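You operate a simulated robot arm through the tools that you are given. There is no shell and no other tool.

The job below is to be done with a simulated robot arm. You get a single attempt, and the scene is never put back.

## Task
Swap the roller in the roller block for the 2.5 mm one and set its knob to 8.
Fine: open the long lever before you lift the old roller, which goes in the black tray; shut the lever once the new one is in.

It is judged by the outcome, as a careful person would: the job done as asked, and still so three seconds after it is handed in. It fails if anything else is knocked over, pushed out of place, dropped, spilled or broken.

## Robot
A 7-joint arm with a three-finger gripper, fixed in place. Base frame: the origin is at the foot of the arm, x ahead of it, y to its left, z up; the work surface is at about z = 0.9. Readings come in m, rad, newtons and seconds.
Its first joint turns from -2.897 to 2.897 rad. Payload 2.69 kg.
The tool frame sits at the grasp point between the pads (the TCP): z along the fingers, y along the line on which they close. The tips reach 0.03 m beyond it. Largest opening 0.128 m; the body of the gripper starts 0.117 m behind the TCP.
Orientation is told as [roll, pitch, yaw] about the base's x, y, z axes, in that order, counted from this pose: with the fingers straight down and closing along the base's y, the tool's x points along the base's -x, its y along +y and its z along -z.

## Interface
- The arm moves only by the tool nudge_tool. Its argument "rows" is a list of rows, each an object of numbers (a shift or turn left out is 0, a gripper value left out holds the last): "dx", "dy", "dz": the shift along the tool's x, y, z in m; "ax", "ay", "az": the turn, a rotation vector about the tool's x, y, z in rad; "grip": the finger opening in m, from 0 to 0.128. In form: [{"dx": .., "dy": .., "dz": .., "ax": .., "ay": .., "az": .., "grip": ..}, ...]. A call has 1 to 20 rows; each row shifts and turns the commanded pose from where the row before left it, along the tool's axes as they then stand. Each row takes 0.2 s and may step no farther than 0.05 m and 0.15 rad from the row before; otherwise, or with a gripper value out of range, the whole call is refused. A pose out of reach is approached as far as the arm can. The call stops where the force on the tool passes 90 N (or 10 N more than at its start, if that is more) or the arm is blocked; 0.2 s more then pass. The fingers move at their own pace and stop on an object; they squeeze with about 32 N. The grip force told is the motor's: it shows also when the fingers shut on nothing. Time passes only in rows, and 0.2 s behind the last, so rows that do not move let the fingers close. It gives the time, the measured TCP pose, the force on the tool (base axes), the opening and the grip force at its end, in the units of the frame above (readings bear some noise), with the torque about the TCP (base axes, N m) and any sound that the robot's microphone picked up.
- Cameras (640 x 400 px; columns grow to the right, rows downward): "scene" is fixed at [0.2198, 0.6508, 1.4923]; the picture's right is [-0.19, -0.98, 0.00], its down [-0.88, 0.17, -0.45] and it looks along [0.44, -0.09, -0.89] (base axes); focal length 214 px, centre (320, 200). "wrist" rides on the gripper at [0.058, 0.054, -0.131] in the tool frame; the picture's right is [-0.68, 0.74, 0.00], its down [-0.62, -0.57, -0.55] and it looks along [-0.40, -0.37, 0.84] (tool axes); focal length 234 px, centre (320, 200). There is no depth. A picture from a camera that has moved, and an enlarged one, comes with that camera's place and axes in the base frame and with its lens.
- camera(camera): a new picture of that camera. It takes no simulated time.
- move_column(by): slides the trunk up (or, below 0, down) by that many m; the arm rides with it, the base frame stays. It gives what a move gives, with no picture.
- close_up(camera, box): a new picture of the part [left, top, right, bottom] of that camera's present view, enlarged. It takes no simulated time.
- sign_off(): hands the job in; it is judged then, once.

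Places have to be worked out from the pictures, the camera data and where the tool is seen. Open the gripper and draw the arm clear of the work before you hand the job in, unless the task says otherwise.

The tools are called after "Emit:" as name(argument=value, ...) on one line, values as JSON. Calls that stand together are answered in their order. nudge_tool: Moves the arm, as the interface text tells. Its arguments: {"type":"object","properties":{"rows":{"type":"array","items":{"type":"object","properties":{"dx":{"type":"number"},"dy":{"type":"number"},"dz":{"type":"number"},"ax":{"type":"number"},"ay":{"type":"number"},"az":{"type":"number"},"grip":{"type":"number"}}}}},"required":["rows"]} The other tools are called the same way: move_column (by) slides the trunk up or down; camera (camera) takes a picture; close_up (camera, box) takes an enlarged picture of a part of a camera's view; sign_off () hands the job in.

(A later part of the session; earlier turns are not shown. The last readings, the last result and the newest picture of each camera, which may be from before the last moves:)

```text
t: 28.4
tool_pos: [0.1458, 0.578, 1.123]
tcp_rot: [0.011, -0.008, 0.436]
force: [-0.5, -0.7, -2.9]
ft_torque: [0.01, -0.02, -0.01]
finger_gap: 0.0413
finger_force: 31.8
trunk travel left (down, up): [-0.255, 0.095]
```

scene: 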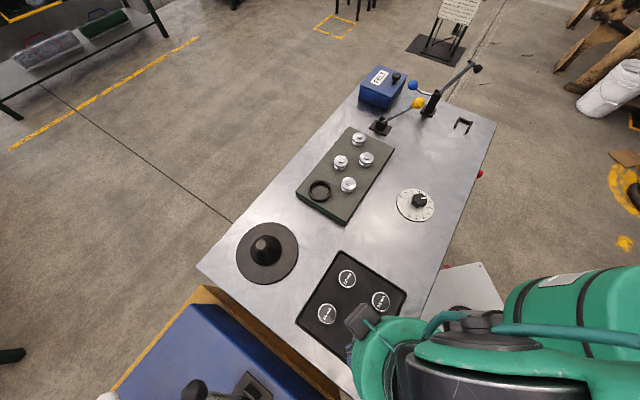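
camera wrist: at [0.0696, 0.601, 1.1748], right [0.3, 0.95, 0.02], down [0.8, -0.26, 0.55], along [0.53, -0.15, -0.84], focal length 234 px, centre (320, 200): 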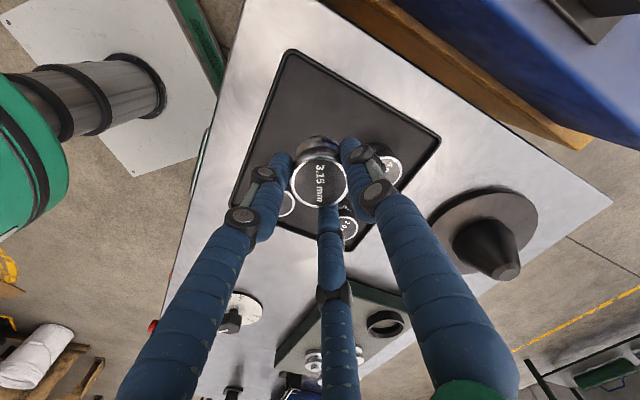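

The tool rode up to 1.123. I now lower by 0.08 m and compare with the expected 1.036.

Emit:
nudge_tool(rows=[{"dz": 0.02}, {"dz": 0.02}, {"dz": 0.02}, {"dz": 0.02}, {}, {}])

Emit:
camera(camera="scene")

```text
t: 29.8
tool_pos: [0.1393, 0.5743, 1.0359]
tcp_rot: [0.001, 0.0, 0.45]
force: [-0.3, 0.2, -3.5]
ft_torque: [-0.01, 0.02, 0.02]
finger_gap: 0.0415
finger_force: 31.8
trunk travel left (down, up): [-0.255, 0.095]
```

```text
taken
```

scene: 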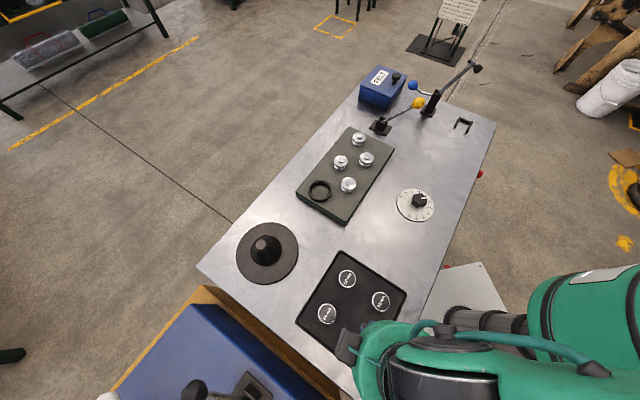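

The error is gone: (0.139, 0.574, 1.036), level. I look with the wrist camera to see where the roller is over the tray.

Emit:
camera(camera="wrist")

Emit:
close_up(camera="wrist", box=[220, 30, 460, 230])

```text
taken
camera wrist: at [0.0626, 0.5986, 1.164], right [0.29, 0.96, 0.0], down [0.8, -0.24, 0.55], along [0.52, -0.16, -0.84], focal length 234 px, centre (320, 200)
```

wrist: 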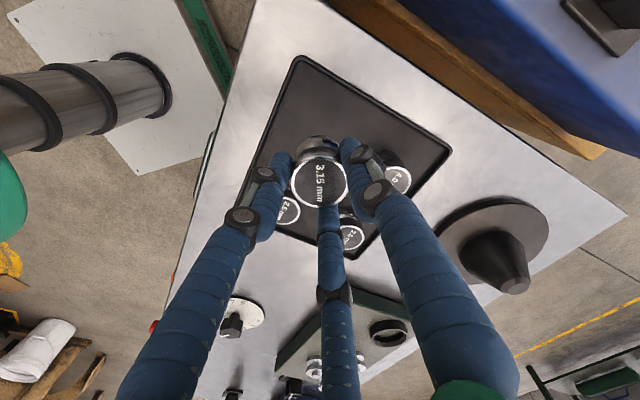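

```text
2.00 times, centred on (340, 130) of wrist
camera zoom: at [0.0626, 0.5986, 1.164], right [0.29, 0.96, 0.0], down [0.8, -0.24, 0.55], along [0.52, -0.16, -0.84], focal length 468 px, centre (280, 340)
```

zoom: 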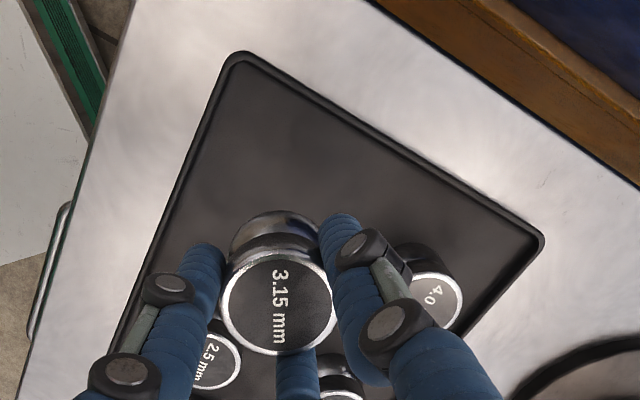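

The spot below is clear: tray corner at about (0.064, 0.578), neighbours 9 cm away. I lower to just above the expected touch-down height (TCP about 0.95).

Emit:
nudge_tool(rows=[{"dz": 0.03}, {"dz": 0.025}, {"dz": 0.015}, {}])

Emit:
nudge_tool(rows=[{"dz": 0.003}, {"dz": 0.003}, {}])

Emit:
close_up(camera="wrist", box=[220, 30, 460, 230])

```text
t: 30.8
tool_pos: [0.1387, 0.5767, 0.965]
tcp_rot: [-0.001, 0.001, 0.448]
force: [0.8, -0.4, -3.4]
ft_torque: [-0.03, -0.02, 0.02]
finger_gap: 0.0416
finger_force: 31.8
trunk travel left (down, up): [-0.255, 0.095]
```

```text
t: 31.6
tool_pos: [0.1383, 0.5756, 0.9595]
tcp_rot: [0.0, 0.001, 0.449]
force: [-0.9, -0.4, -2.5]
ft_torque: [-0.01, -0.01, 0.02]
finger_gap: 0.0415
finger_force: 32.6
trunk travel left (down, up): [-0.255, 0.095]
```

```text
2.00 times, centred on (340, 130) of wrist
camera zoom: at [0.0622, 0.5986, 1.0885], right [0.29, 0.96, 0.0], down [0.8, -0.24, 0.55], along [0.52, -0.16, -0.84], focal length 468 px, centre (280, 340)
```

zoom: 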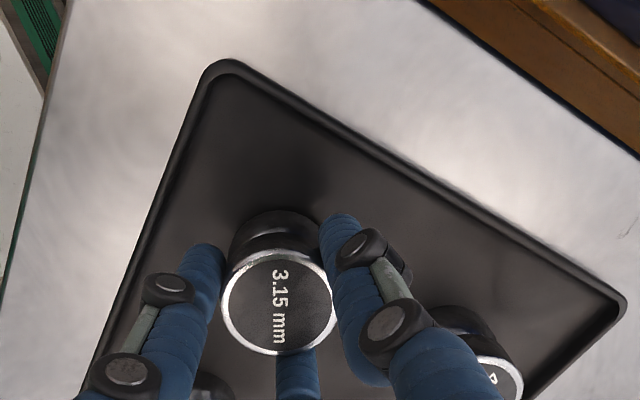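

No contact yet at TCP 0.9595. I continue in 2 mm steps, watching the vertical force.

Emit:
nudge_tool(rows=[{"dz": 0.002}, {"dz": 0.002}, {}])

Emit:
nudge_tool(rows=[{"dz": 0.002}, {"dz": 0.002}, {}])

```text
t: 32.4
tool_pos: [0.1391, 0.575, 0.9546]
tcp_rot: [0.0, 0.0, 0.449]
force: [-0.2, 0.0, -4.0]
ft_torque: [-0.02, 0.01, 0.01]
finger_gap: 0.0413
finger_force: 31.5
trunk travel left (down, up): [-0.255, 0.095]
```

```text
t: 33.2
tool_pos: [0.1388, 0.5763, 0.952]
tcp_rot: [0.003, -0.001, 0.449]
force: [-2.8, -1.7, 21.2]
ft_torque: [-0.06, 0.08, -0.03]
finger_gap: 0.0418
finger_force: 32.0
trunk travel left (down, up): [-0.255, 0.095]
```

Contact at TCP ≈0.953 (force turned to +21 N): the roller stands on the tray. So the block's floor is 0.032 m higher than the tray's. I ease up 1 mm and open gently.

Emit:
nudge_tool(rows=[{"dz": -0.001}, {"grip": 0.045}, {"grip": 0.05}, {"grip": 0.056}, {"grip": 0.062}, {}])

Emit:
close_up(camera="wrist", box=[220, 30, 460, 230])

```text
t: 34.6
tool_pos: [0.1399, 0.5739, 0.9526]
tcp_rot: [-0.002, 0.0, 0.449]
force: [0.2, -0.1, -0.3]
ft_torque: [0.03, -0.01, 0.02]
finger_gap: 0.0622
finger_force: 0.0
trunk travel left (down, up): [-0.255, 0.095]
```

```text
2.00 times, centred on (340, 130) of wrist
camera zoom: at [0.0624, 0.5982, 1.0814], right [0.29, 0.96, 0.0], down [0.8, -0.24, 0.55], along [0.52, -0.16, -0.84], focal length 468 px, centre (280, 340)
```

zoom: 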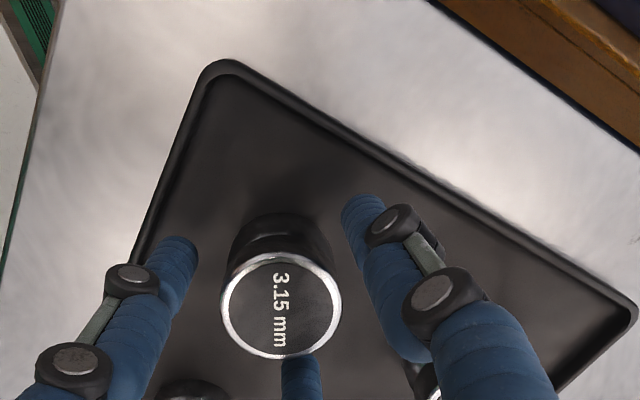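

The old roller stands free in the tray. I rise, turn back to yaw 0 (so the fingers fall between the neighbouring rollers) and move over the 2.5 mm roller.

Emit:
nudge_tool(rows=[{"dz": -0.03}, {"dz": -0.04}, {"dz": -0.04}, {"dx": -0.016, "dy": -0.0416}, {"dx": -0.0161, "dy": -0.0416}, {"az": 0.15}, {"az": 0.15}, {"az": 0.15}, {}, {}])

Emit:
camera(camera="wrist")

Emit:
close_up(camera="wrist", box=[220, 60, 420, 210])

Emit:
close_up(camera="scene", box=[280, 230, 420, 380])

```text
t: 36.8
tool_pos: [0.2032, 0.5134, 1.0612]
tcp_rot: [0.001, 0.0, -0.002]
force: [0.4, -0.1, 0.4]
ft_torque: [-0.01, 0.0, 0.02]
finger_gap: 0.062
finger_force: 0.1
trunk travel left (down, up): [-0.255, 0.095]
```

```text
taken
camera wrist: at [0.1448, 0.5679, 1.1913], right [0.68, 0.73, 0.0], down [0.61, -0.57, 0.55], along [0.4, -0.37, -0.84], focal length 234 px, centre (320, 200)
```

wrist: 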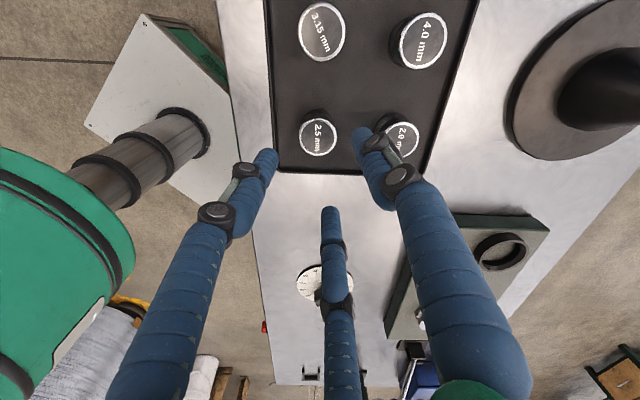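

```text
2.67 times, centred on (320, 135) of wrist
camera zoom: at [0.1448, 0.5679, 1.1913], right [0.68, 0.73, 0.0], down [0.61, -0.57, 0.55], along [0.4, -0.37, -0.84], focal length 624 px, centre (320, 373)
```

zoom: 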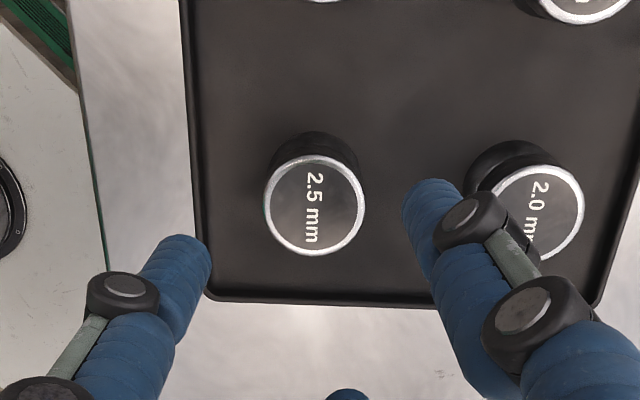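

```text
2.67 times, centred on (350, 305) of scene
camera zoom: at [0.2198, 0.6508, 1.4923], right [-0.19, -0.98, 0.0], down [-0.88, 0.17, -0.45], along [0.44, -0.09, -0.89], focal length 572 px, centre (240, -80)
```

zoom: 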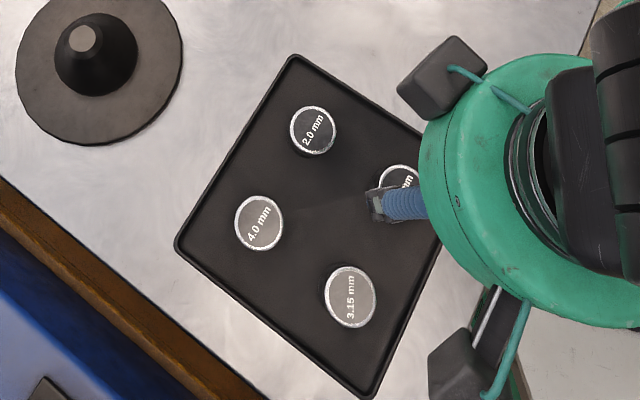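

The 2.5 mm roller is under the TCP within about 1.5 mm (top at z≈0.946). I correct this and descend around it to the same grasp height as before (TCP 0.9535).

Emit:
nudge_tool(rows=[{"dx": 0.0008, "dy": -0.0012, "dz": 0.03}, {"dz": 0.03}, {"dz": 0.025}, {"dz": 0.015}, {"dz": 0.0075}, {}])

Emit:
close_up(camera="wrist", box=[220, 90, 420, 240])

```text
t: 38.2
tool_pos: [0.2034, 0.5136, 0.9538]
tcp_rot: [0.001, 0.0, -0.003]
force: [0.1, -0.6, -0.1]
ft_torque: [-0.03, -0.04, -0.01]
finger_gap: 0.0617
finger_force: 0.2
trunk travel left (down, up): [-0.255, 0.095]
```

```text
2.67 times, centred on (320, 165) of wrist
camera zoom: at [0.1441, 0.5675, 1.0832], right [0.68, 0.74, 0.0], down [0.61, -0.57, 0.55], along [0.4, -0.37, -0.84], focal length 624 px, centre (320, 293)
```

zoom: 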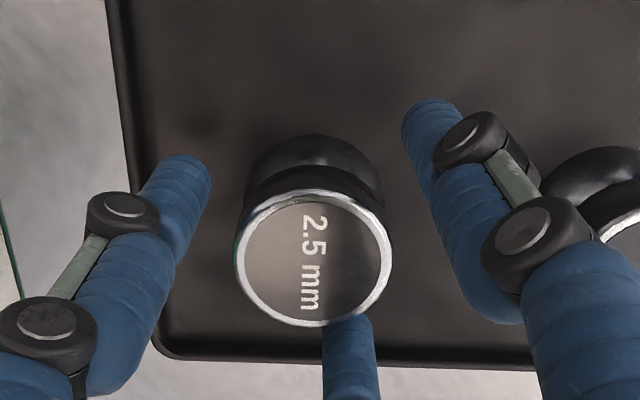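

The label reads 2.5 mm and the roller lies centrally between the fingers. I close on it and lift a little.

Emit:
nudge_tool(rows=[{"grip": 0.045}, {"grip": 0.03}, {"grip": 0.0}, {"grip": 0.0}])

Emit:
nudge_tool(rows=[{"dz": -0.01}, {"dz": -0.02}, {"dz": -0.03}, {"dz": -0.03}, {"dz": -0.03}, {}])

Emit:
camera(camera="wrist")

```text
t: 39.2
tool_pos: [0.2047, 0.5151, 0.9549]
tcp_rot: [-0.001, -0.001, -0.002]
force: [-0.4, -0.4, -0.7]
ft_torque: [-0.01, 0.04, 0.01]
finger_gap: 0.0415
finger_force: 32.0
trunk travel left (down, up): [-0.255, 0.095]
```

```text
t: 40.6
tool_pos: [0.2038, 0.5142, 1.0743]
tcp_rot: [-0.001, 0.0, 0.0]
force: [-0.9, -0.5, -4.3]
ft_torque: [0.02, -0.01, 0.0]
finger_gap: 0.0413
finger_force: 31.9
trunk travel left (down, up): [-0.255, 0.095]
```

```text
taken
camera wrist: at [0.1445, 0.5676, 1.2041], right [0.68, 0.74, 0.0], down [0.61, -0.57, 0.55], along [0.4, -0.37, -0.84], focal length 234 px, centre (320, 200)
```

wrist: 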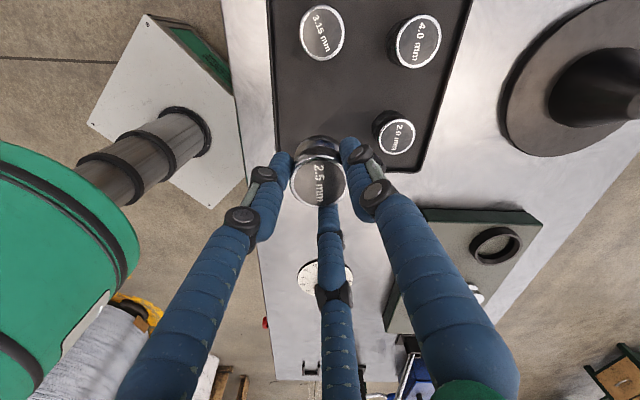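

The new roller is held (41.3 mm, about 4 N). I carry it level to above the socket at (0.517, 0.593).

Emit:
nudge_tool(rows=[{"dx": -0.0392, "dy": 0.0099}, {"dx": -0.0392, "dy": 0.0099}, {"dx": -0.0392, "dy": 0.0099}, {"dx": -0.0392, "dy": 0.0099}, {"dx": -0.0392, "dy": 0.0099}, {"dx": -0.0392, "dy": 0.0099}, {"dx": -0.0392, "dy": 0.0099}, {"dx": -0.0389, "dy": 0.0097}, {}, {}])

Emit:
camera(camera="wrist")

Emit:
close_up(camera="wrist", box=[240, 80, 400, 200])

Emit:
close_up(camera="scene", box=[270, 110, 390, 210])

```text
t: 42.8
tool_pos: [0.516, 0.591, 1.0754]
tcp_rot: [-0.001, 0.0, -0.002]
force: [-0.5, 0.5, -2.5]
ft_torque: [-0.02, -0.03, 0.0]
finger_gap: 0.0415
finger_force: 32.4
trunk travel left (down, up): [-0.255, 0.095]
```

```text
taken
camera wrist: at [0.457, 0.6458, 1.2037], right [0.68, 0.74, 0.0], down [0.61, -0.57, 0.55], along [0.4, -0.37, -0.84], focal length 234 px, centre (320, 200)
```

wrist: 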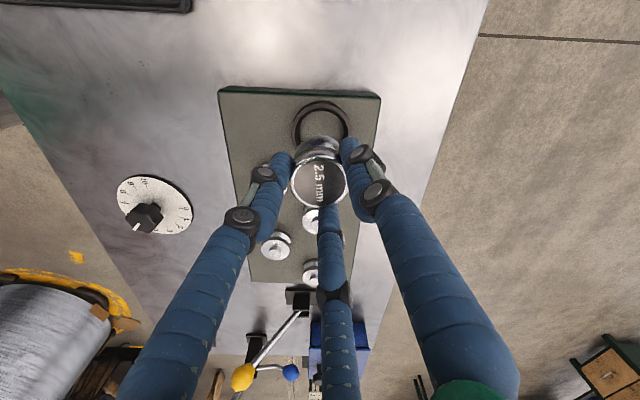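

```text
3.33 times, centred on (320, 140) of wrist
camera zoom: at [0.457, 0.6458, 1.2037], right [0.68, 0.74, 0.0], down [0.61, -0.57, 0.55], along [0.4, -0.37, -0.84], focal length 781 px, centre (320, 400)
```

zoom: 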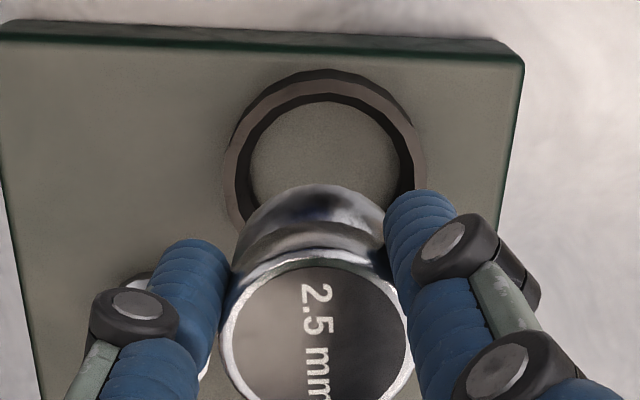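

```text
4.00 times, centred on (330, 160) of scene
camera zoom: at [0.2198, 0.6508, 1.4923], right [-0.19, -0.98, 0.0], down [-0.88, 0.17, -0.45], along [0.44, -0.09, -0.89], focal length 858 px, centre (280, 360)
```

zoom: 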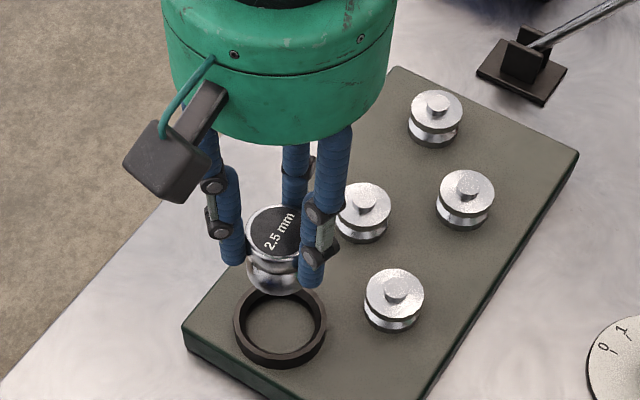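

The socket is loose (inner about 5 cm for a 4.2 cm roller), and compared with the grasp of the old one I'm 2 mm low in y. I correct this and lower to just above the seat (expected touch at TCP ≈0.986).

Emit:
nudge_tool(rows=[{"dy": 0.002}, {"dz": 0.03}, {"dz": 0.025}, {"dz": 0.015}, {"dz": 0.012}, {}])

Emit:
close_up(camera="scene", box=[270, 110, 390, 210])

Emit:
close_up(camera="wrist", box=[240, 80, 400, 200])

```text
t: 44.2
tool_pos: [0.5158, 0.5936, 0.9924]
tcp_rot: [0.0, 0.0, -0.001]
force: [-0.4, -0.3, -3.1]
ft_torque: [-0.02, 0.02, -0.01]
finger_gap: 0.0416
finger_force: 31.6
trunk travel left (down, up): [-0.255, 0.095]
```

```text
4.00 times, centred on (330, 160) of scene
camera zoom: at [0.2198, 0.6508, 1.4923], right [-0.19, -0.98, 0.0], down [-0.88, 0.17, -0.45], along [0.44, -0.09, -0.89], focal length 858 px, centre (280, 360)
```

zoom: 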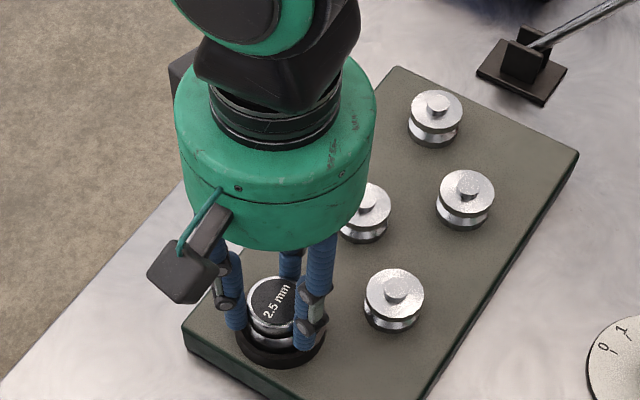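

```text
3.33 times, centred on (320, 140) of wrist
camera zoom: at [0.4574, 0.6477, 1.1212], right [0.68, 0.74, 0.0], down [0.61, -0.57, 0.55], along [0.4, -0.37, -0.84], focal length 781 px, centre (320, 400)
```

zoom: 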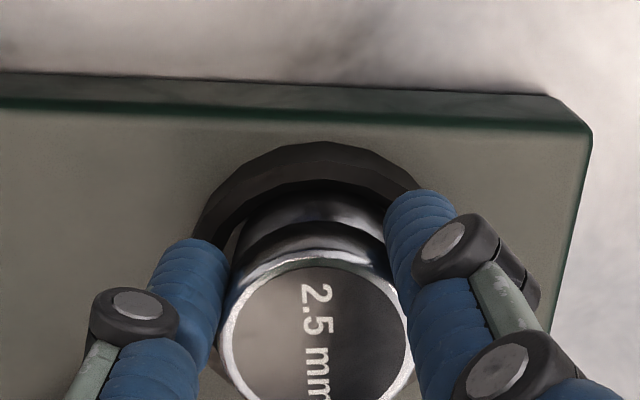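

The roller is inside the ring with no side force. I lower in 2 mm steps to the seat.

Emit:
nudge_tool(rows=[{"dz": 0.002}, {"dz": 0.002}, {}])

Emit:
nudge_tool(rows=[{"dz": 0.0015}, {"dz": 0.0015}, {}])

```text
t: 45.0
tool_pos: [0.5163, 0.593, 0.9891]
tcp_rot: [-0.001, -0.001, -0.002]
force: [0.9, -0.7, -4.2]
ft_torque: [-0.01, 0.03, 0.0]
finger_gap: 0.0418
finger_force: 32.3
trunk travel left (down, up): [-0.255, 0.095]
```

```text
t: 45.8
tool_pos: [0.5167, 0.5939, 0.9857]
tcp_rot: [0.0, -0.002, -0.002]
force: [0.3, -0.3, -3.8]
ft_torque: [0.0, 0.01, 0.02]
finger_gap: 0.0414
finger_force: 32.1
trunk travel left (down, up): [-0.255, 0.095]
```

No contact yet at 0.9857; I continue by 1 mm steps.

Emit:
nudge_tool(rows=[{"dz": 0.001}, {"dz": 0.001}, {}])

```text
t: 46.6
tool_pos: [0.5167, 0.5936, 0.9852]
tcp_rot: [0.002, -0.002, -0.003]
force: [-3.0, -4.3, 15.1]
ft_torque: [-0.44, 0.38, -0.01]
finger_gap: 0.0414
finger_force: 32.0
trunk travel left (down, up): [-0.255, 0.095]
```

Contact with 15 N at TCP 0.985, the very height at which the old one sat, so it is seated. I ease off and open gently.

Emit:
nudge_tool(rows=[{"dz": -0.0005}, {"grip": 0.045}, {"grip": 0.05}, {"grip": 0.056}, {"grip": 0.062}, {}])

Emit:
close_up(camera="wrist", box=[240, 80, 400, 200])

Emit:
close_up(camera="scene", box=[270, 110, 390, 210])

```text
t: 48.0
tool_pos: [0.5164, 0.5935, 0.9832]
tcp_rot: [0.001, 0.001, -0.002]
force: [0.5, -0.1, 0.4]
ft_torque: [0.02, -0.01, 0.0]
finger_gap: 0.0622
finger_force: 0.1
trunk travel left (down, up): [-0.255, 0.095]
```

```text
3.33 times, centred on (320, 140) of wrist
camera zoom: at [0.4573, 0.6473, 1.1131], right [0.68, 0.74, 0.0], down [0.61, -0.57, 0.55], along [0.4, -0.37, -0.84], focal length 781 px, centre (320, 400)
```

zoom: 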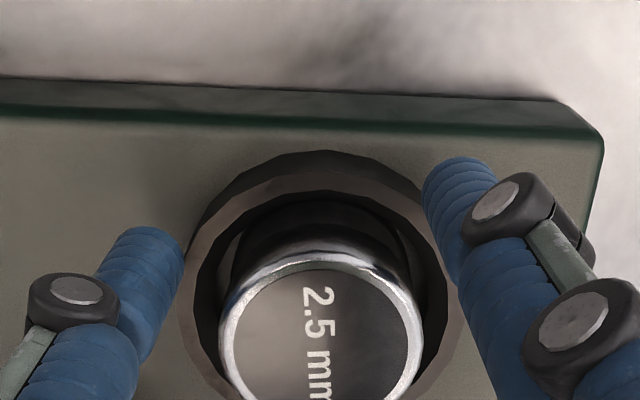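

```text
4.00 times, centred on (330, 160) of scene
camera zoom: at [0.2198, 0.6508, 1.4923], right [-0.19, -0.98, 0.0], down [-0.88, 0.17, -0.45], along [0.44, -0.09, -0.89], focal length 858 px, centre (280, 360)
```

zoom: 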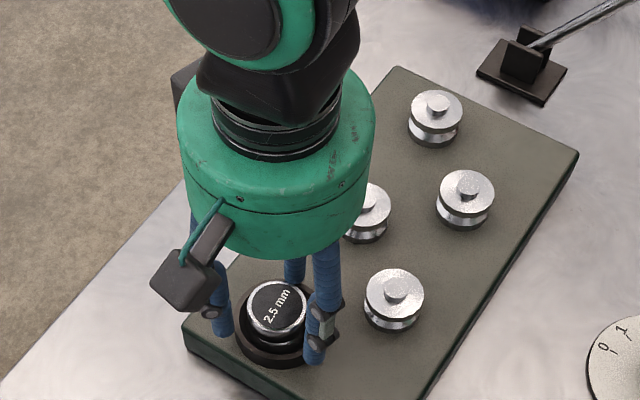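

The new roller sits in the ring. I rise straight up, lower the trunk back by 0.08 m while high, and look at the result.

Emit:
nudge_tool(rows=[{"dz": -0.03}, {"dz": -0.045}, {"dz": -0.045}, {"dz": -0.045}, {"dz": -0.045}, {"dz": -0.045}, {"dz": -0.045}, {}])

Emit:
move_column(by=-0.08)

Emit:
close_up(camera="scene", box=[270, 110, 390, 210])

Emit:
close_up(camera="wrist", box=[220, 80, 420, 200])

```text
t: 49.8
tool_pos: [0.5173, 0.593, 1.2867]
tcp_rot: [0.001, 0.002, -0.002]
force: [-0.4, 0.5, 0.4]
ft_torque: [0.02, -0.02, -0.01]
finger_gap: 0.0621
finger_force: 0.1
trunk travel left (down, up): [-0.255, 0.095]
```

```text
t: 50.9
tool_pos: [0.5179, 0.5918, 1.2059]
tcp_rot: [-0.001, -0.001, -0.001]
force: [-0.3, -0.2, -0.1]
ft_torque: [-0.01, -0.01, 0.03]
finger_gap: 0.0617
finger_force: 0.0
trunk travel left (down, up): [-0.175, 0.175]
```

```text
4.00 times, centred on (330, 160) of scene
camera zoom: at [0.2198, 0.6508, 1.4923], right [-0.19, -0.98, 0.0], down [-0.88, 0.17, -0.45], along [0.44, -0.09, -0.89], focal length 858 px, centre (280, 360)
```

zoom: 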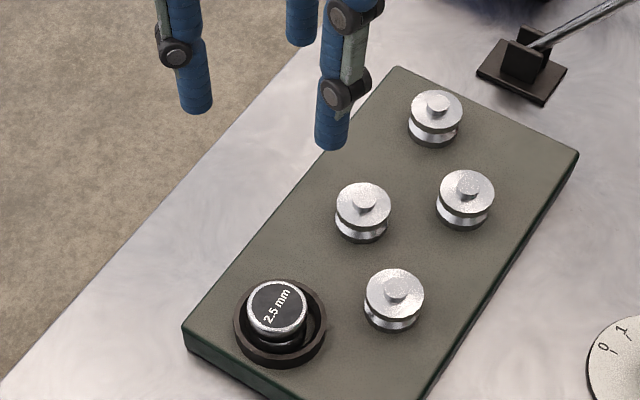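

```text
3.20 times, centred on (320, 140) of wrist
camera zoom: at [0.4591, 0.6468, 1.3354], right [0.68, 0.74, 0.0], down [0.61, -0.57, 0.55], along [0.4, -0.37, -0.84], focal length 749 px, centre (320, 392)
```

zoom: 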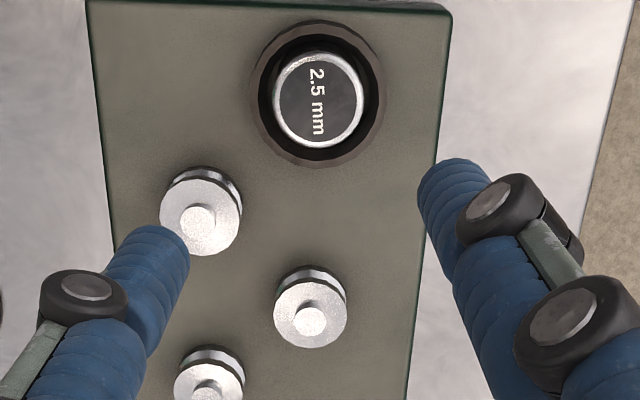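

I check the seating more closely, since the roller seems 3 mm off the ring's centre.

Emit:
close_up(camera="wrist", box=[290, 80, 350, 135])

Emit:
close_up(camera="scene", box=[300, 165, 345, 210])

```text
7.27 times, centred on (320, 108) of wrist
camera zoom: at [0.4591, 0.6468, 1.3354], right [0.68, 0.74, 0.0], down [0.61, -0.57, 0.55], along [0.4, -0.37, -0.84], focal length 1703 px, centre (320, 873)
```

zoom: 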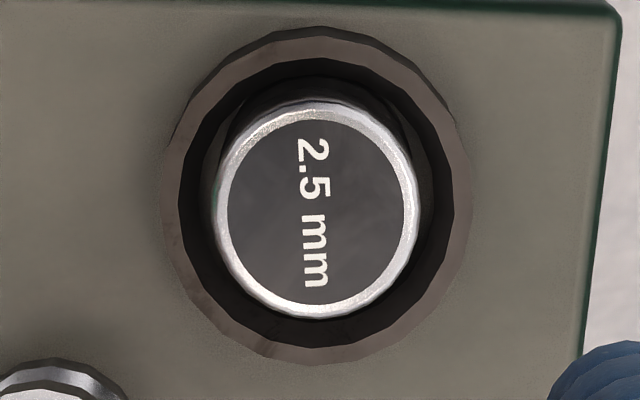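

```text
8.89 times, centred on (322, 188) of scene
camera zoom: at [0.2198, 0.6508, 1.4923], right [-0.19, -0.98, 0.0], down [-0.88, 0.17, -0.45], along [0.44, -0.09, -0.89], focal length 1906 px, centre (298, 311)
```

zoom: 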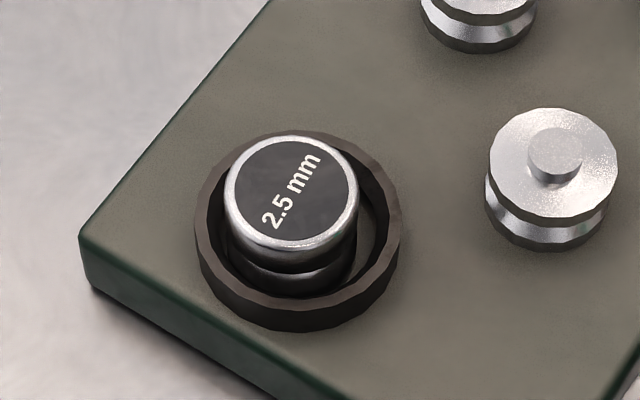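

The roller stands in the cup but about 3.7 mm off its centre (toward −x,+y), because the fingers' true centre differs a bit from the TCP. I go back down, grip it again, and shift it to the centre.

Emit:
nudge_tool(rows=[{"dz": 0.045}, {"dz": 0.045}, {"dz": 0.045}, {"dz": 0.04}, {"dz": 0.03}, {"dz": 0.016}, {}])

Emit:
close_up(camera="wrist", box=[240, 80, 400, 220])

```text
t: 52.5
tool_pos: [0.5173, 0.5937, 0.9854]
tcp_rot: [0.001, -0.001, -0.002]
force: [-0.6, 0.5, 0.6]
ft_torque: [0.0, -0.01, -0.03]
finger_gap: 0.062
finger_force: 0.0
trunk travel left (down, up): [-0.175, 0.175]
```

```text
2.86 times, centred on (320, 150) of wrist
camera zoom: at [0.4593, 0.6469, 1.1137], right [0.68, 0.74, 0.0], down [0.61, -0.57, 0.55], along [0.4, -0.37, -0.84], focal length 669 px, centre (320, 343)
```

zoom: 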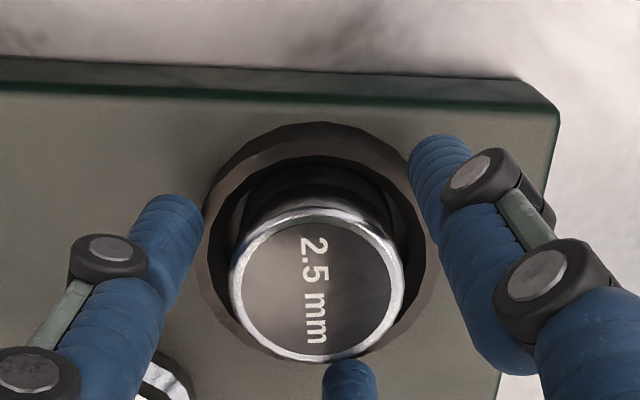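

I close on it, lift 2 mm, shift about (+0.7, −2.3) mm (the arm already stands 2 mm further in x than at the release) and set it down again.

Emit:
nudge_tool(rows=[{"grip": 0.045}, {"grip": 0.03}, {"grip": 0.0}, {"grip": 0.0}, {"dz": -0.002}, {"dx": -0.0007, "dy": -0.0023}, {}])

Emit:
nudge_tool(rows=[{"dz": 0.001}, {"dz": 0.0015}, {}])

Emit:
close_up(camera="wrist", box=[240, 80, 400, 220])

```text
t: 54.1
tool_pos: [0.5191, 0.5901, 0.986]
tcp_rot: [0.002, -0.001, -0.002]
force: [-0.3, 0.0, 0.5]
ft_torque: [0.02, -0.01, -0.01]
finger_gap: 0.0412
finger_force: 31.3
trunk travel left (down, up): [-0.175, 0.175]
```

```text
t: 54.9
tool_pos: [0.5194, 0.5914, 0.9842]
tcp_rot: [-0.001, 0.001, 0.0]
force: [-0.6, -1.6, 3.4]
ft_torque: [-0.21, 0.09, 0.03]
finger_gap: 0.0411
finger_force: 31.7
trunk travel left (down, up): [-0.175, 0.175]
```

```text
2.86 times, centred on (320, 150) of wrist
camera zoom: at [0.4597, 0.6447, 1.1138], right [0.68, 0.74, 0.0], down [0.61, -0.57, 0.55], along [0.4, -0.37, -0.84], focal length 669 px, centre (320, 343)
```

zoom: 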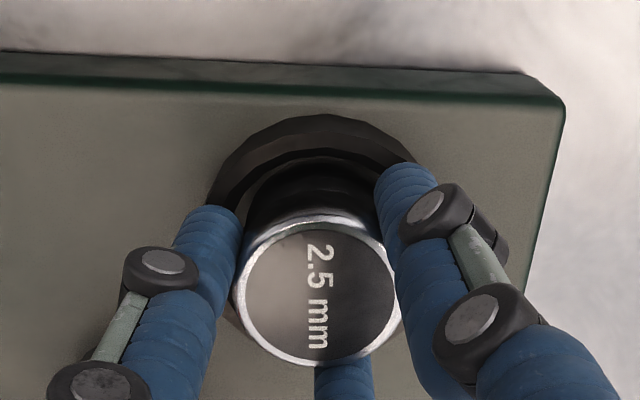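

It is down with light contact. I open gently, rise and check the centring.

Emit:
nudge_tool(rows=[{"grip": 0.045}, {"grip": 0.05}, {"grip": 0.056}, {"grip": 0.062}, {}, {"dz": -0.03}, {"dz": -0.045}, {"dz": -0.045}, {"dz": -0.045}, {"dz": -0.05}, {}])

Emit:
close_up(camera="wrist", box=[290, 80, 350, 135])

Emit:
close_up(camera="scene", box=[300, 165, 345, 210])

```text
t: 57.3
tool_pos: [0.519, 0.5905, 1.1994]
tcp_rot: [0.0, -0.001, -0.002]
force: [0.3, -0.3, -0.8]
ft_torque: [0.06, -0.02, 0.03]
finger_gap: 0.0622
finger_force: 0.0
trunk travel left (down, up): [-0.175, 0.175]
```

```text
7.27 times, centred on (320, 108) of wrist
camera zoom: at [0.4592, 0.6438, 1.3291], right [0.68, 0.74, 0.0], down [0.61, -0.57, 0.55], along [0.4, -0.37, -0.84], focal length 1703 px, centre (320, 873)
```

zoom: 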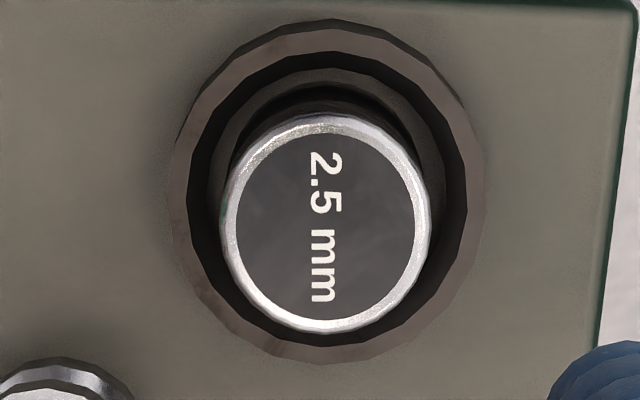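

```text
8.89 times, centred on (322, 188) of scene
camera zoom: at [0.2198, 0.6508, 1.4923], right [-0.19, -0.98, 0.0], down [-0.88, 0.17, -0.45], along [0.44, -0.09, -0.89], focal length 1906 px, centre (298, 311)
```

zoom: 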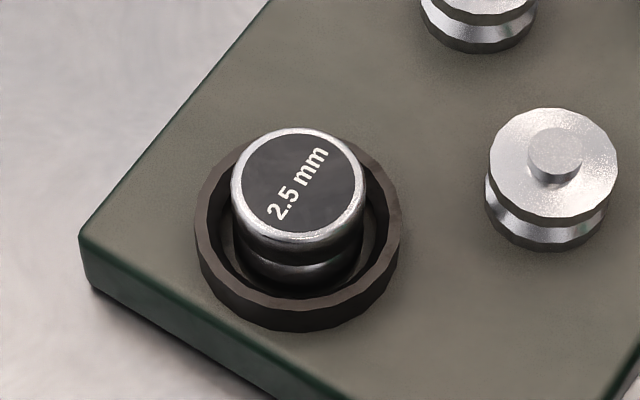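

The roller is now well centred in its socket. Next I move above the yellow ball (about 0.698, 0.259) with the gripper turned along the lever's swing, to shut the lever.

Emit:
nudge_tool(rows=[{"dx": -0.0199, "dy": -0.0368, "grip": 0.09}, {"dx": -0.0199, "dy": -0.0368}, {"dx": -0.0199, "dy": -0.0368}, {"dx": -0.0199, "dy": -0.0368}, {"dx": -0.0199, "dy": -0.0368}, {"dx": -0.0199, "dy": -0.0368}, {"dx": -0.0199, "dy": -0.0368}, {"dx": -0.0199, "dy": -0.0368}, {"dx": -0.0199, "dy": -0.0368}, {"az": 0.1488}, {"az": 0.1488}, {"az": 0.1488}, {"az": 0.1488}, {"az": 0.1488}, {}])

Emit:
camera(camera="wrist")

Emit:
close_up(camera="scene", box=[300, 20, 460, 140])

```text
t: 60.5
tool_pos: [0.6965, 0.2589, 1.1995]
tcp_rot: [-0.001, -0.002, -0.746]
force: [0.0, 0.7, -0.2]
ft_torque: [-0.01, 0.02, 0.02]
finger_gap: 0.0899
finger_force: 0.1
trunk travel left (down, up): [-0.175, 0.175]
```

```text
taken
camera wrist: at [0.6902, 0.338, 1.3286], right [1.0, 0.08, 0.0], down [0.07, -0.83, 0.55], along [0.04, -0.55, -0.84], focal length 234 px, centre (320, 200)
```

wrist: 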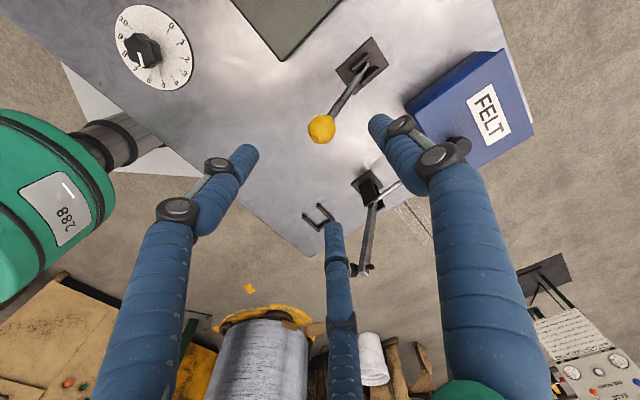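

```text
3.33 times, centred on (380, 80) of scene
camera zoom: at [0.2198, 0.6508, 1.4923], right [-0.19, -0.98, 0.0], down [-0.88, 0.17, -0.45], along [0.44, -0.09, -0.89], focal length 715 px, centre (120, 600)
```

zoom: 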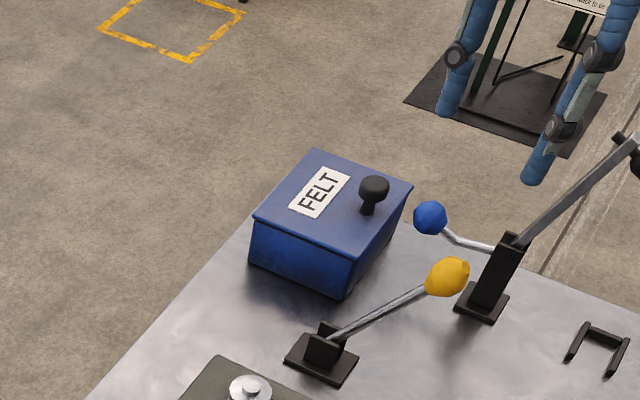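

The ball is centred under the TCP. I descend around it, cage it, and swing it back in small steps.

Emit:
nudge_tool(rows=[{"dz": 0.045}, {"dz": 0.045}, {"dz": 0.045}, {"dz": 0.01, "grip": 0.056}, {}, {}])

Emit:
nudge_tool(rows=[{"dy": 0.0166, "dz": -0.0083}, {"dy": 0.0166, "dz": -0.0083}, {"dy": 0.018, "dz": -0.0044}, {"dy": 0.018, "dz": -0.0044}, {"dy": 0.02}, {"dy": 0.02}, {}])

Emit:
close_up(camera="scene", box=[300, 20, 460, 140])

```text
t: 61.9
tool_pos: [0.6971, 0.2585, 1.0549]
tcp_rot: [0.001, 0.0, -0.744]
force: [-0.7, 0.1, -0.7]
ft_torque: [-0.02, 0.01, -0.01]
finger_gap: 0.0557
finger_force: 0.1
trunk travel left (down, up): [-0.175, 0.175]
```

```text
t: 63.5
tool_pos: [0.772, 0.3388, 1.0803]
tcp_rot: [0.0, 0.0, -0.747]
force: [-0.2, 0.0, -0.1]
ft_torque: [-0.04, 0.04, -0.01]
finger_gap: 0.0561
finger_force: 0.1
trunk travel left (down, up): [-0.175, 0.175]
```

```text
3.33 times, centred on (380, 80) of scene
camera zoom: at [0.2198, 0.6508, 1.4923], right [-0.19, -0.98, 0.0], down [-0.88, 0.17, -0.45], along [0.44, -0.09, -0.89], focal length 715 px, centre (120, 600)
```

zoom: 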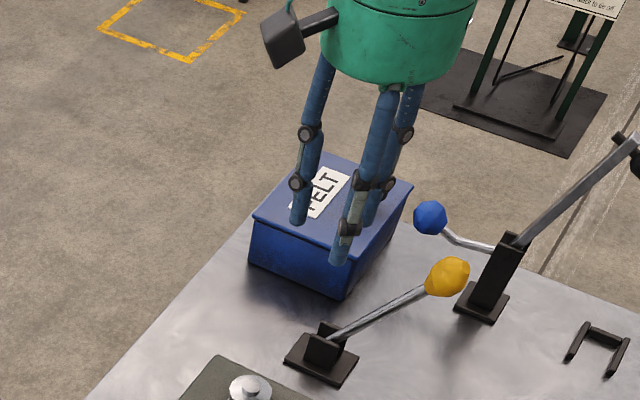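

The ball slipped out between the pair of fingers, and the lever is still open. The ball is only about 31 mm wide, so I go back above it and will hold it with a much tighter cage (36 mm).

Emit:
nudge_tool(rows=[{"dz": -0.03, "grip": 0.08}, {"dz": -0.04}, {"dy": -0.0364}, {"dy": -0.0364}, {"dy": -0.0364}, {}])

Emit:
camera(camera="wrist")

```text
t: 64.9
tool_pos: [0.6958, 0.2585, 1.1495]
tcp_rot: [-0.001, 0.0, -0.744]
force: [-0.3, -0.3, 0.1]
ft_torque: [0.06, -0.02, 0.01]
finger_gap: 0.0798
finger_force: 0.1
trunk travel left (down, up): [-0.175, 0.175]
```

```text
taken
camera wrist: at [0.6895, 0.3377, 1.2783], right [1.0, 0.08, 0.0], down [0.07, -0.83, 0.55], along [0.05, -0.55, -0.84], focal length 234 px, centre (320, 200)
```

wrist: 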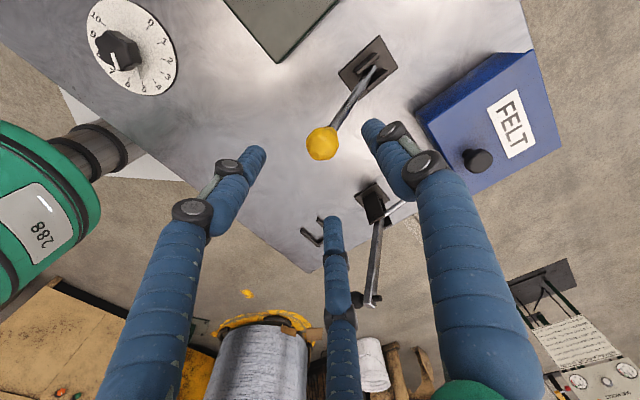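

Ball centred again. I descend to about 1 cm above its centre and close to 34 mm.

Emit:
nudge_tool(rows=[{"dz": 0.04}, {"dz": 0.035}, {"dz": 0.013}, {"grip": 0.06}, {"grip": 0.045}, {"grip": 0.034}, {}])

Emit:
close_up(camera="wrist", box=[240, 100, 400, 220])

Emit:
close_up(camera="scene", box=[340, 50, 480, 150])

```text
t: 66.5
tool_pos: [0.6975, 0.2584, 1.0609]
tcp_rot: [0.0, 0.0, -0.746]
force: [3.7, -10.2, -0.1]
ft_torque: [-0.09, 0.08, 0.04]
finger_gap: 0.0416
finger_force: 5.7
trunk travel left (down, up): [-0.175, 0.175]
```

```text
3.33 times, centred on (320, 160) of wrist
camera zoom: at [0.6907, 0.3381, 1.1901], right [1.0, 0.08, 0.0], down [0.07, -0.83, 0.55], along [0.04, -0.55, -0.84], focal length 781 px, centre (320, 333)
```

zoom: 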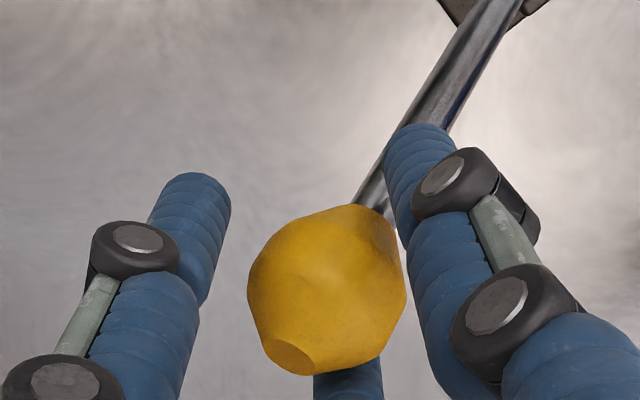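

```text
4.00 times, centred on (410, 100) of scene
camera zoom: at [0.2198, 0.6508, 1.4923], right [-0.19, -0.98, 0.0], down [-0.88, 0.17, -0.45], along [0.44, -0.09, -0.89], focal length 858 px, centre (-40, 600)
```

zoom: 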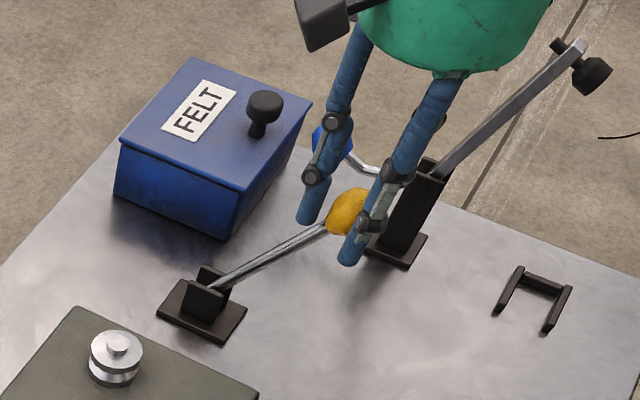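

The fingers now bear on the ball (41.6 mm). I swing the lever up along the arc in small steps and check that it follows.

Emit:
nudge_tool(rows=[{"dy": 0.0083, "dz": -0.0045}, {"dy": 0.0083, "dz": -0.0042}, {"dy": 0.0085, "dz": -0.0038}, {"dy": 0.0085, "dz": -0.0034}, {}])

Emit:
close_up(camera="scene", box=[340, 50, 480, 150])

Emit:
close_up(camera="wrist", box=[240, 100, 400, 220])

```text
t: 67.7
tool_pos: [0.7217, 0.2821, 1.0776]
tcp_rot: [0.001, -0.001, -0.747]
force: [11.7, -17.2, 0.8]
ft_torque: [-0.44, -0.12, 0.13]
finger_gap: 0.0477
finger_force: 10.2
trunk travel left (down, up): [-0.175, 0.175]
```

```text
4.00 times, centred on (410, 100) of scene
camera zoom: at [0.2198, 0.6508, 1.4923], right [-0.19, -0.98, 0.0], down [-0.88, 0.17, -0.45], along [0.44, -0.09, -0.89], focal length 858 px, centre (-40, 600)
```

zoom: 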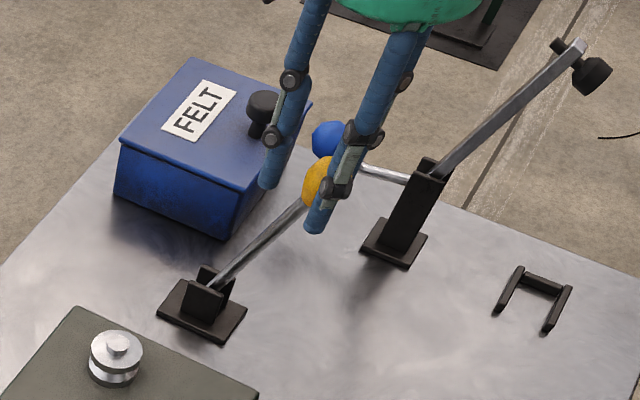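

```text
3.33 times, centred on (320, 160) of wrist
camera zoom: at [0.7137, 0.3626, 1.2067], right [1.0, 0.08, 0.0], down [0.07, -0.83, 0.55], along [0.04, -0.55, -0.84], focal length 781 px, centre (320, 333)
```

zoom: 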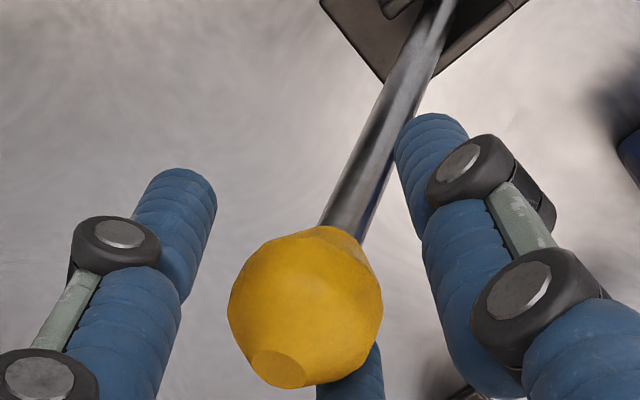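

The lever follows, but the ball bears on only one of the paired fingers (about 20 N sideways). I shift the gripper 4 mm sideways so it sits between both and look.

Emit:
nudge_tool(rows=[{"dx": -0.002}, {"dx": -0.002, "grip": 0.03}, {}])

Emit:
close_up(camera="wrist", box=[240, 100, 400, 220])

```text
t: 68.5
tool_pos: [0.7231, 0.2803, 1.079]
tcp_rot: [-0.001, 0.001, -0.749]
force: [4.9, -13.4, 4.1]
ft_torque: [-0.37, -0.07, 0.09]
finger_gap: 0.0394
finger_force: 7.5
trunk travel left (down, up): [-0.175, 0.175]
```

```text
3.33 times, centred on (320, 160) of wrist
camera zoom: at [0.716, 0.3594, 1.2069], right [1.0, 0.08, 0.0], down [0.07, -0.83, 0.55], along [0.04, -0.55, -0.84], focal length 781 px, centre (320, 333)
```

zoom: 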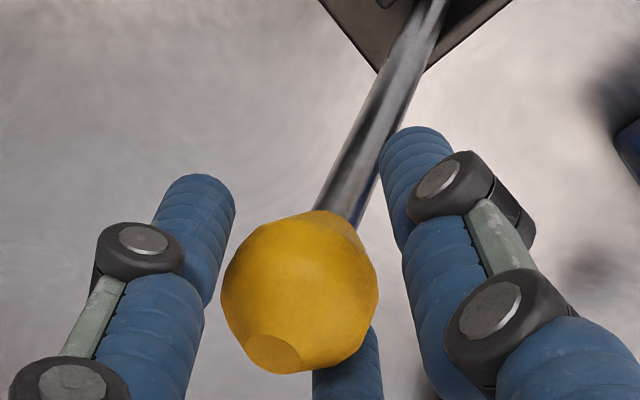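

Still loaded on the same finger; I shift 4 mm more the same way.

Emit:
nudge_tool(rows=[{"dx": -0.002}, {"dx": -0.002}, {}])

Emit:
close_up(camera="wrist", box=[240, 100, 400, 220])

```text
t: 69.3
tool_pos: [0.7252, 0.2786, 1.0771]
tcp_rot: [-0.003, -0.001, -0.746]
force: [-10.8, 7.1, 0.5]
ft_torque: [0.19, 0.15, -0.13]
finger_gap: 0.0379
finger_force: 5.8
trunk travel left (down, up): [-0.175, 0.175]
```

```text
3.33 times, centred on (320, 160) of wrist
camera zoom: at [0.7181, 0.3585, 1.2063], right [1.0, 0.08, 0.0], down [0.07, -0.83, 0.55], along [0.04, -0.55, -0.84], focal length 781 px, centre (320, 333)
```

zoom: 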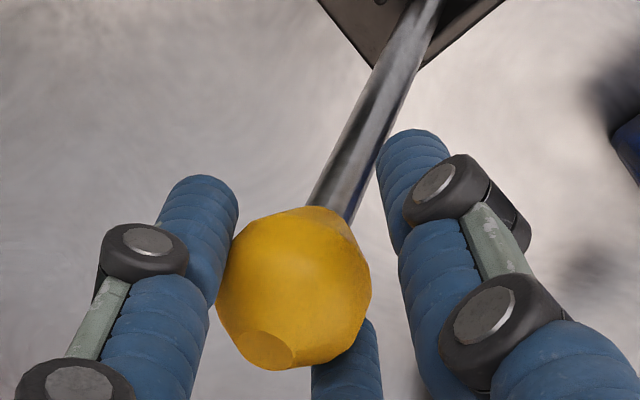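

Now it is slightly over the other way, so I take back 2 mm and continue the arc, the ball being cradled between both fingers.

Emit:
nudge_tool(rows=[{"dx": 0.002}, {"dy": 0.009, "dz": -0.0026}, {"dy": 0.009, "dz": -0.0022}, {"dy": 0.009, "dz": -0.0018}, {"dy": 0.009, "dz": -0.0014}, {"dy": 0.01, "dz": -0.0008}, {"dy": 0.01, "dz": 0.0}, {}])

Emit:
close_up(camera="scene", box=[340, 50, 480, 150])

Emit:
close_up(camera="wrist", box=[240, 100, 400, 220])

```text
t: 71.1
tool_pos: [0.765, 0.3194, 1.0865]
tcp_rot: [0.002, -0.001, -0.746]
force: [11.6, -9.4, 1.6]
ft_torque: [-0.08, -0.26, 0.2]
finger_gap: 0.0384
finger_force: 5.8
trunk travel left (down, up): [-0.175, 0.175]
```

```text
4.00 times, centred on (410, 100) of scene
camera zoom: at [0.2198, 0.6508, 1.4923], right [-0.19, -0.98, 0.0], down [-0.88, 0.17, -0.45], along [0.44, -0.09, -0.89], focal length 858 px, centre (-40, 600)
```

zoom: 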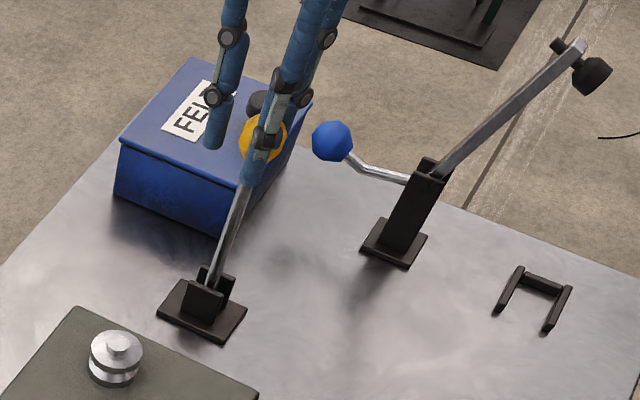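

```text
3.33 times, centred on (320, 160) of wrist
camera zoom: at [0.757, 0.3992, 1.216], right [1.0, 0.08, 0.0], down [0.07, -0.83, 0.55], along [0.05, -0.55, -0.84], focal length 781 px, centre (320, 333)
```

zoom: 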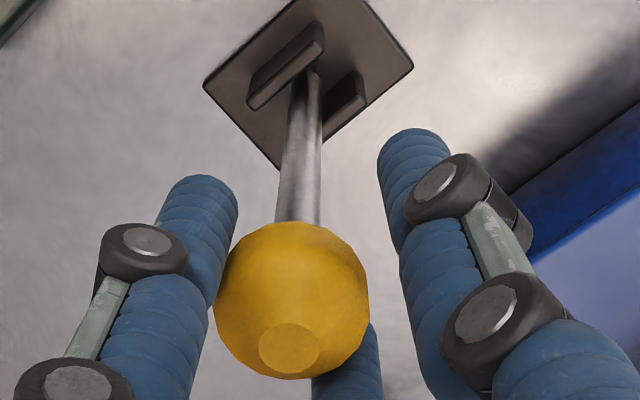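

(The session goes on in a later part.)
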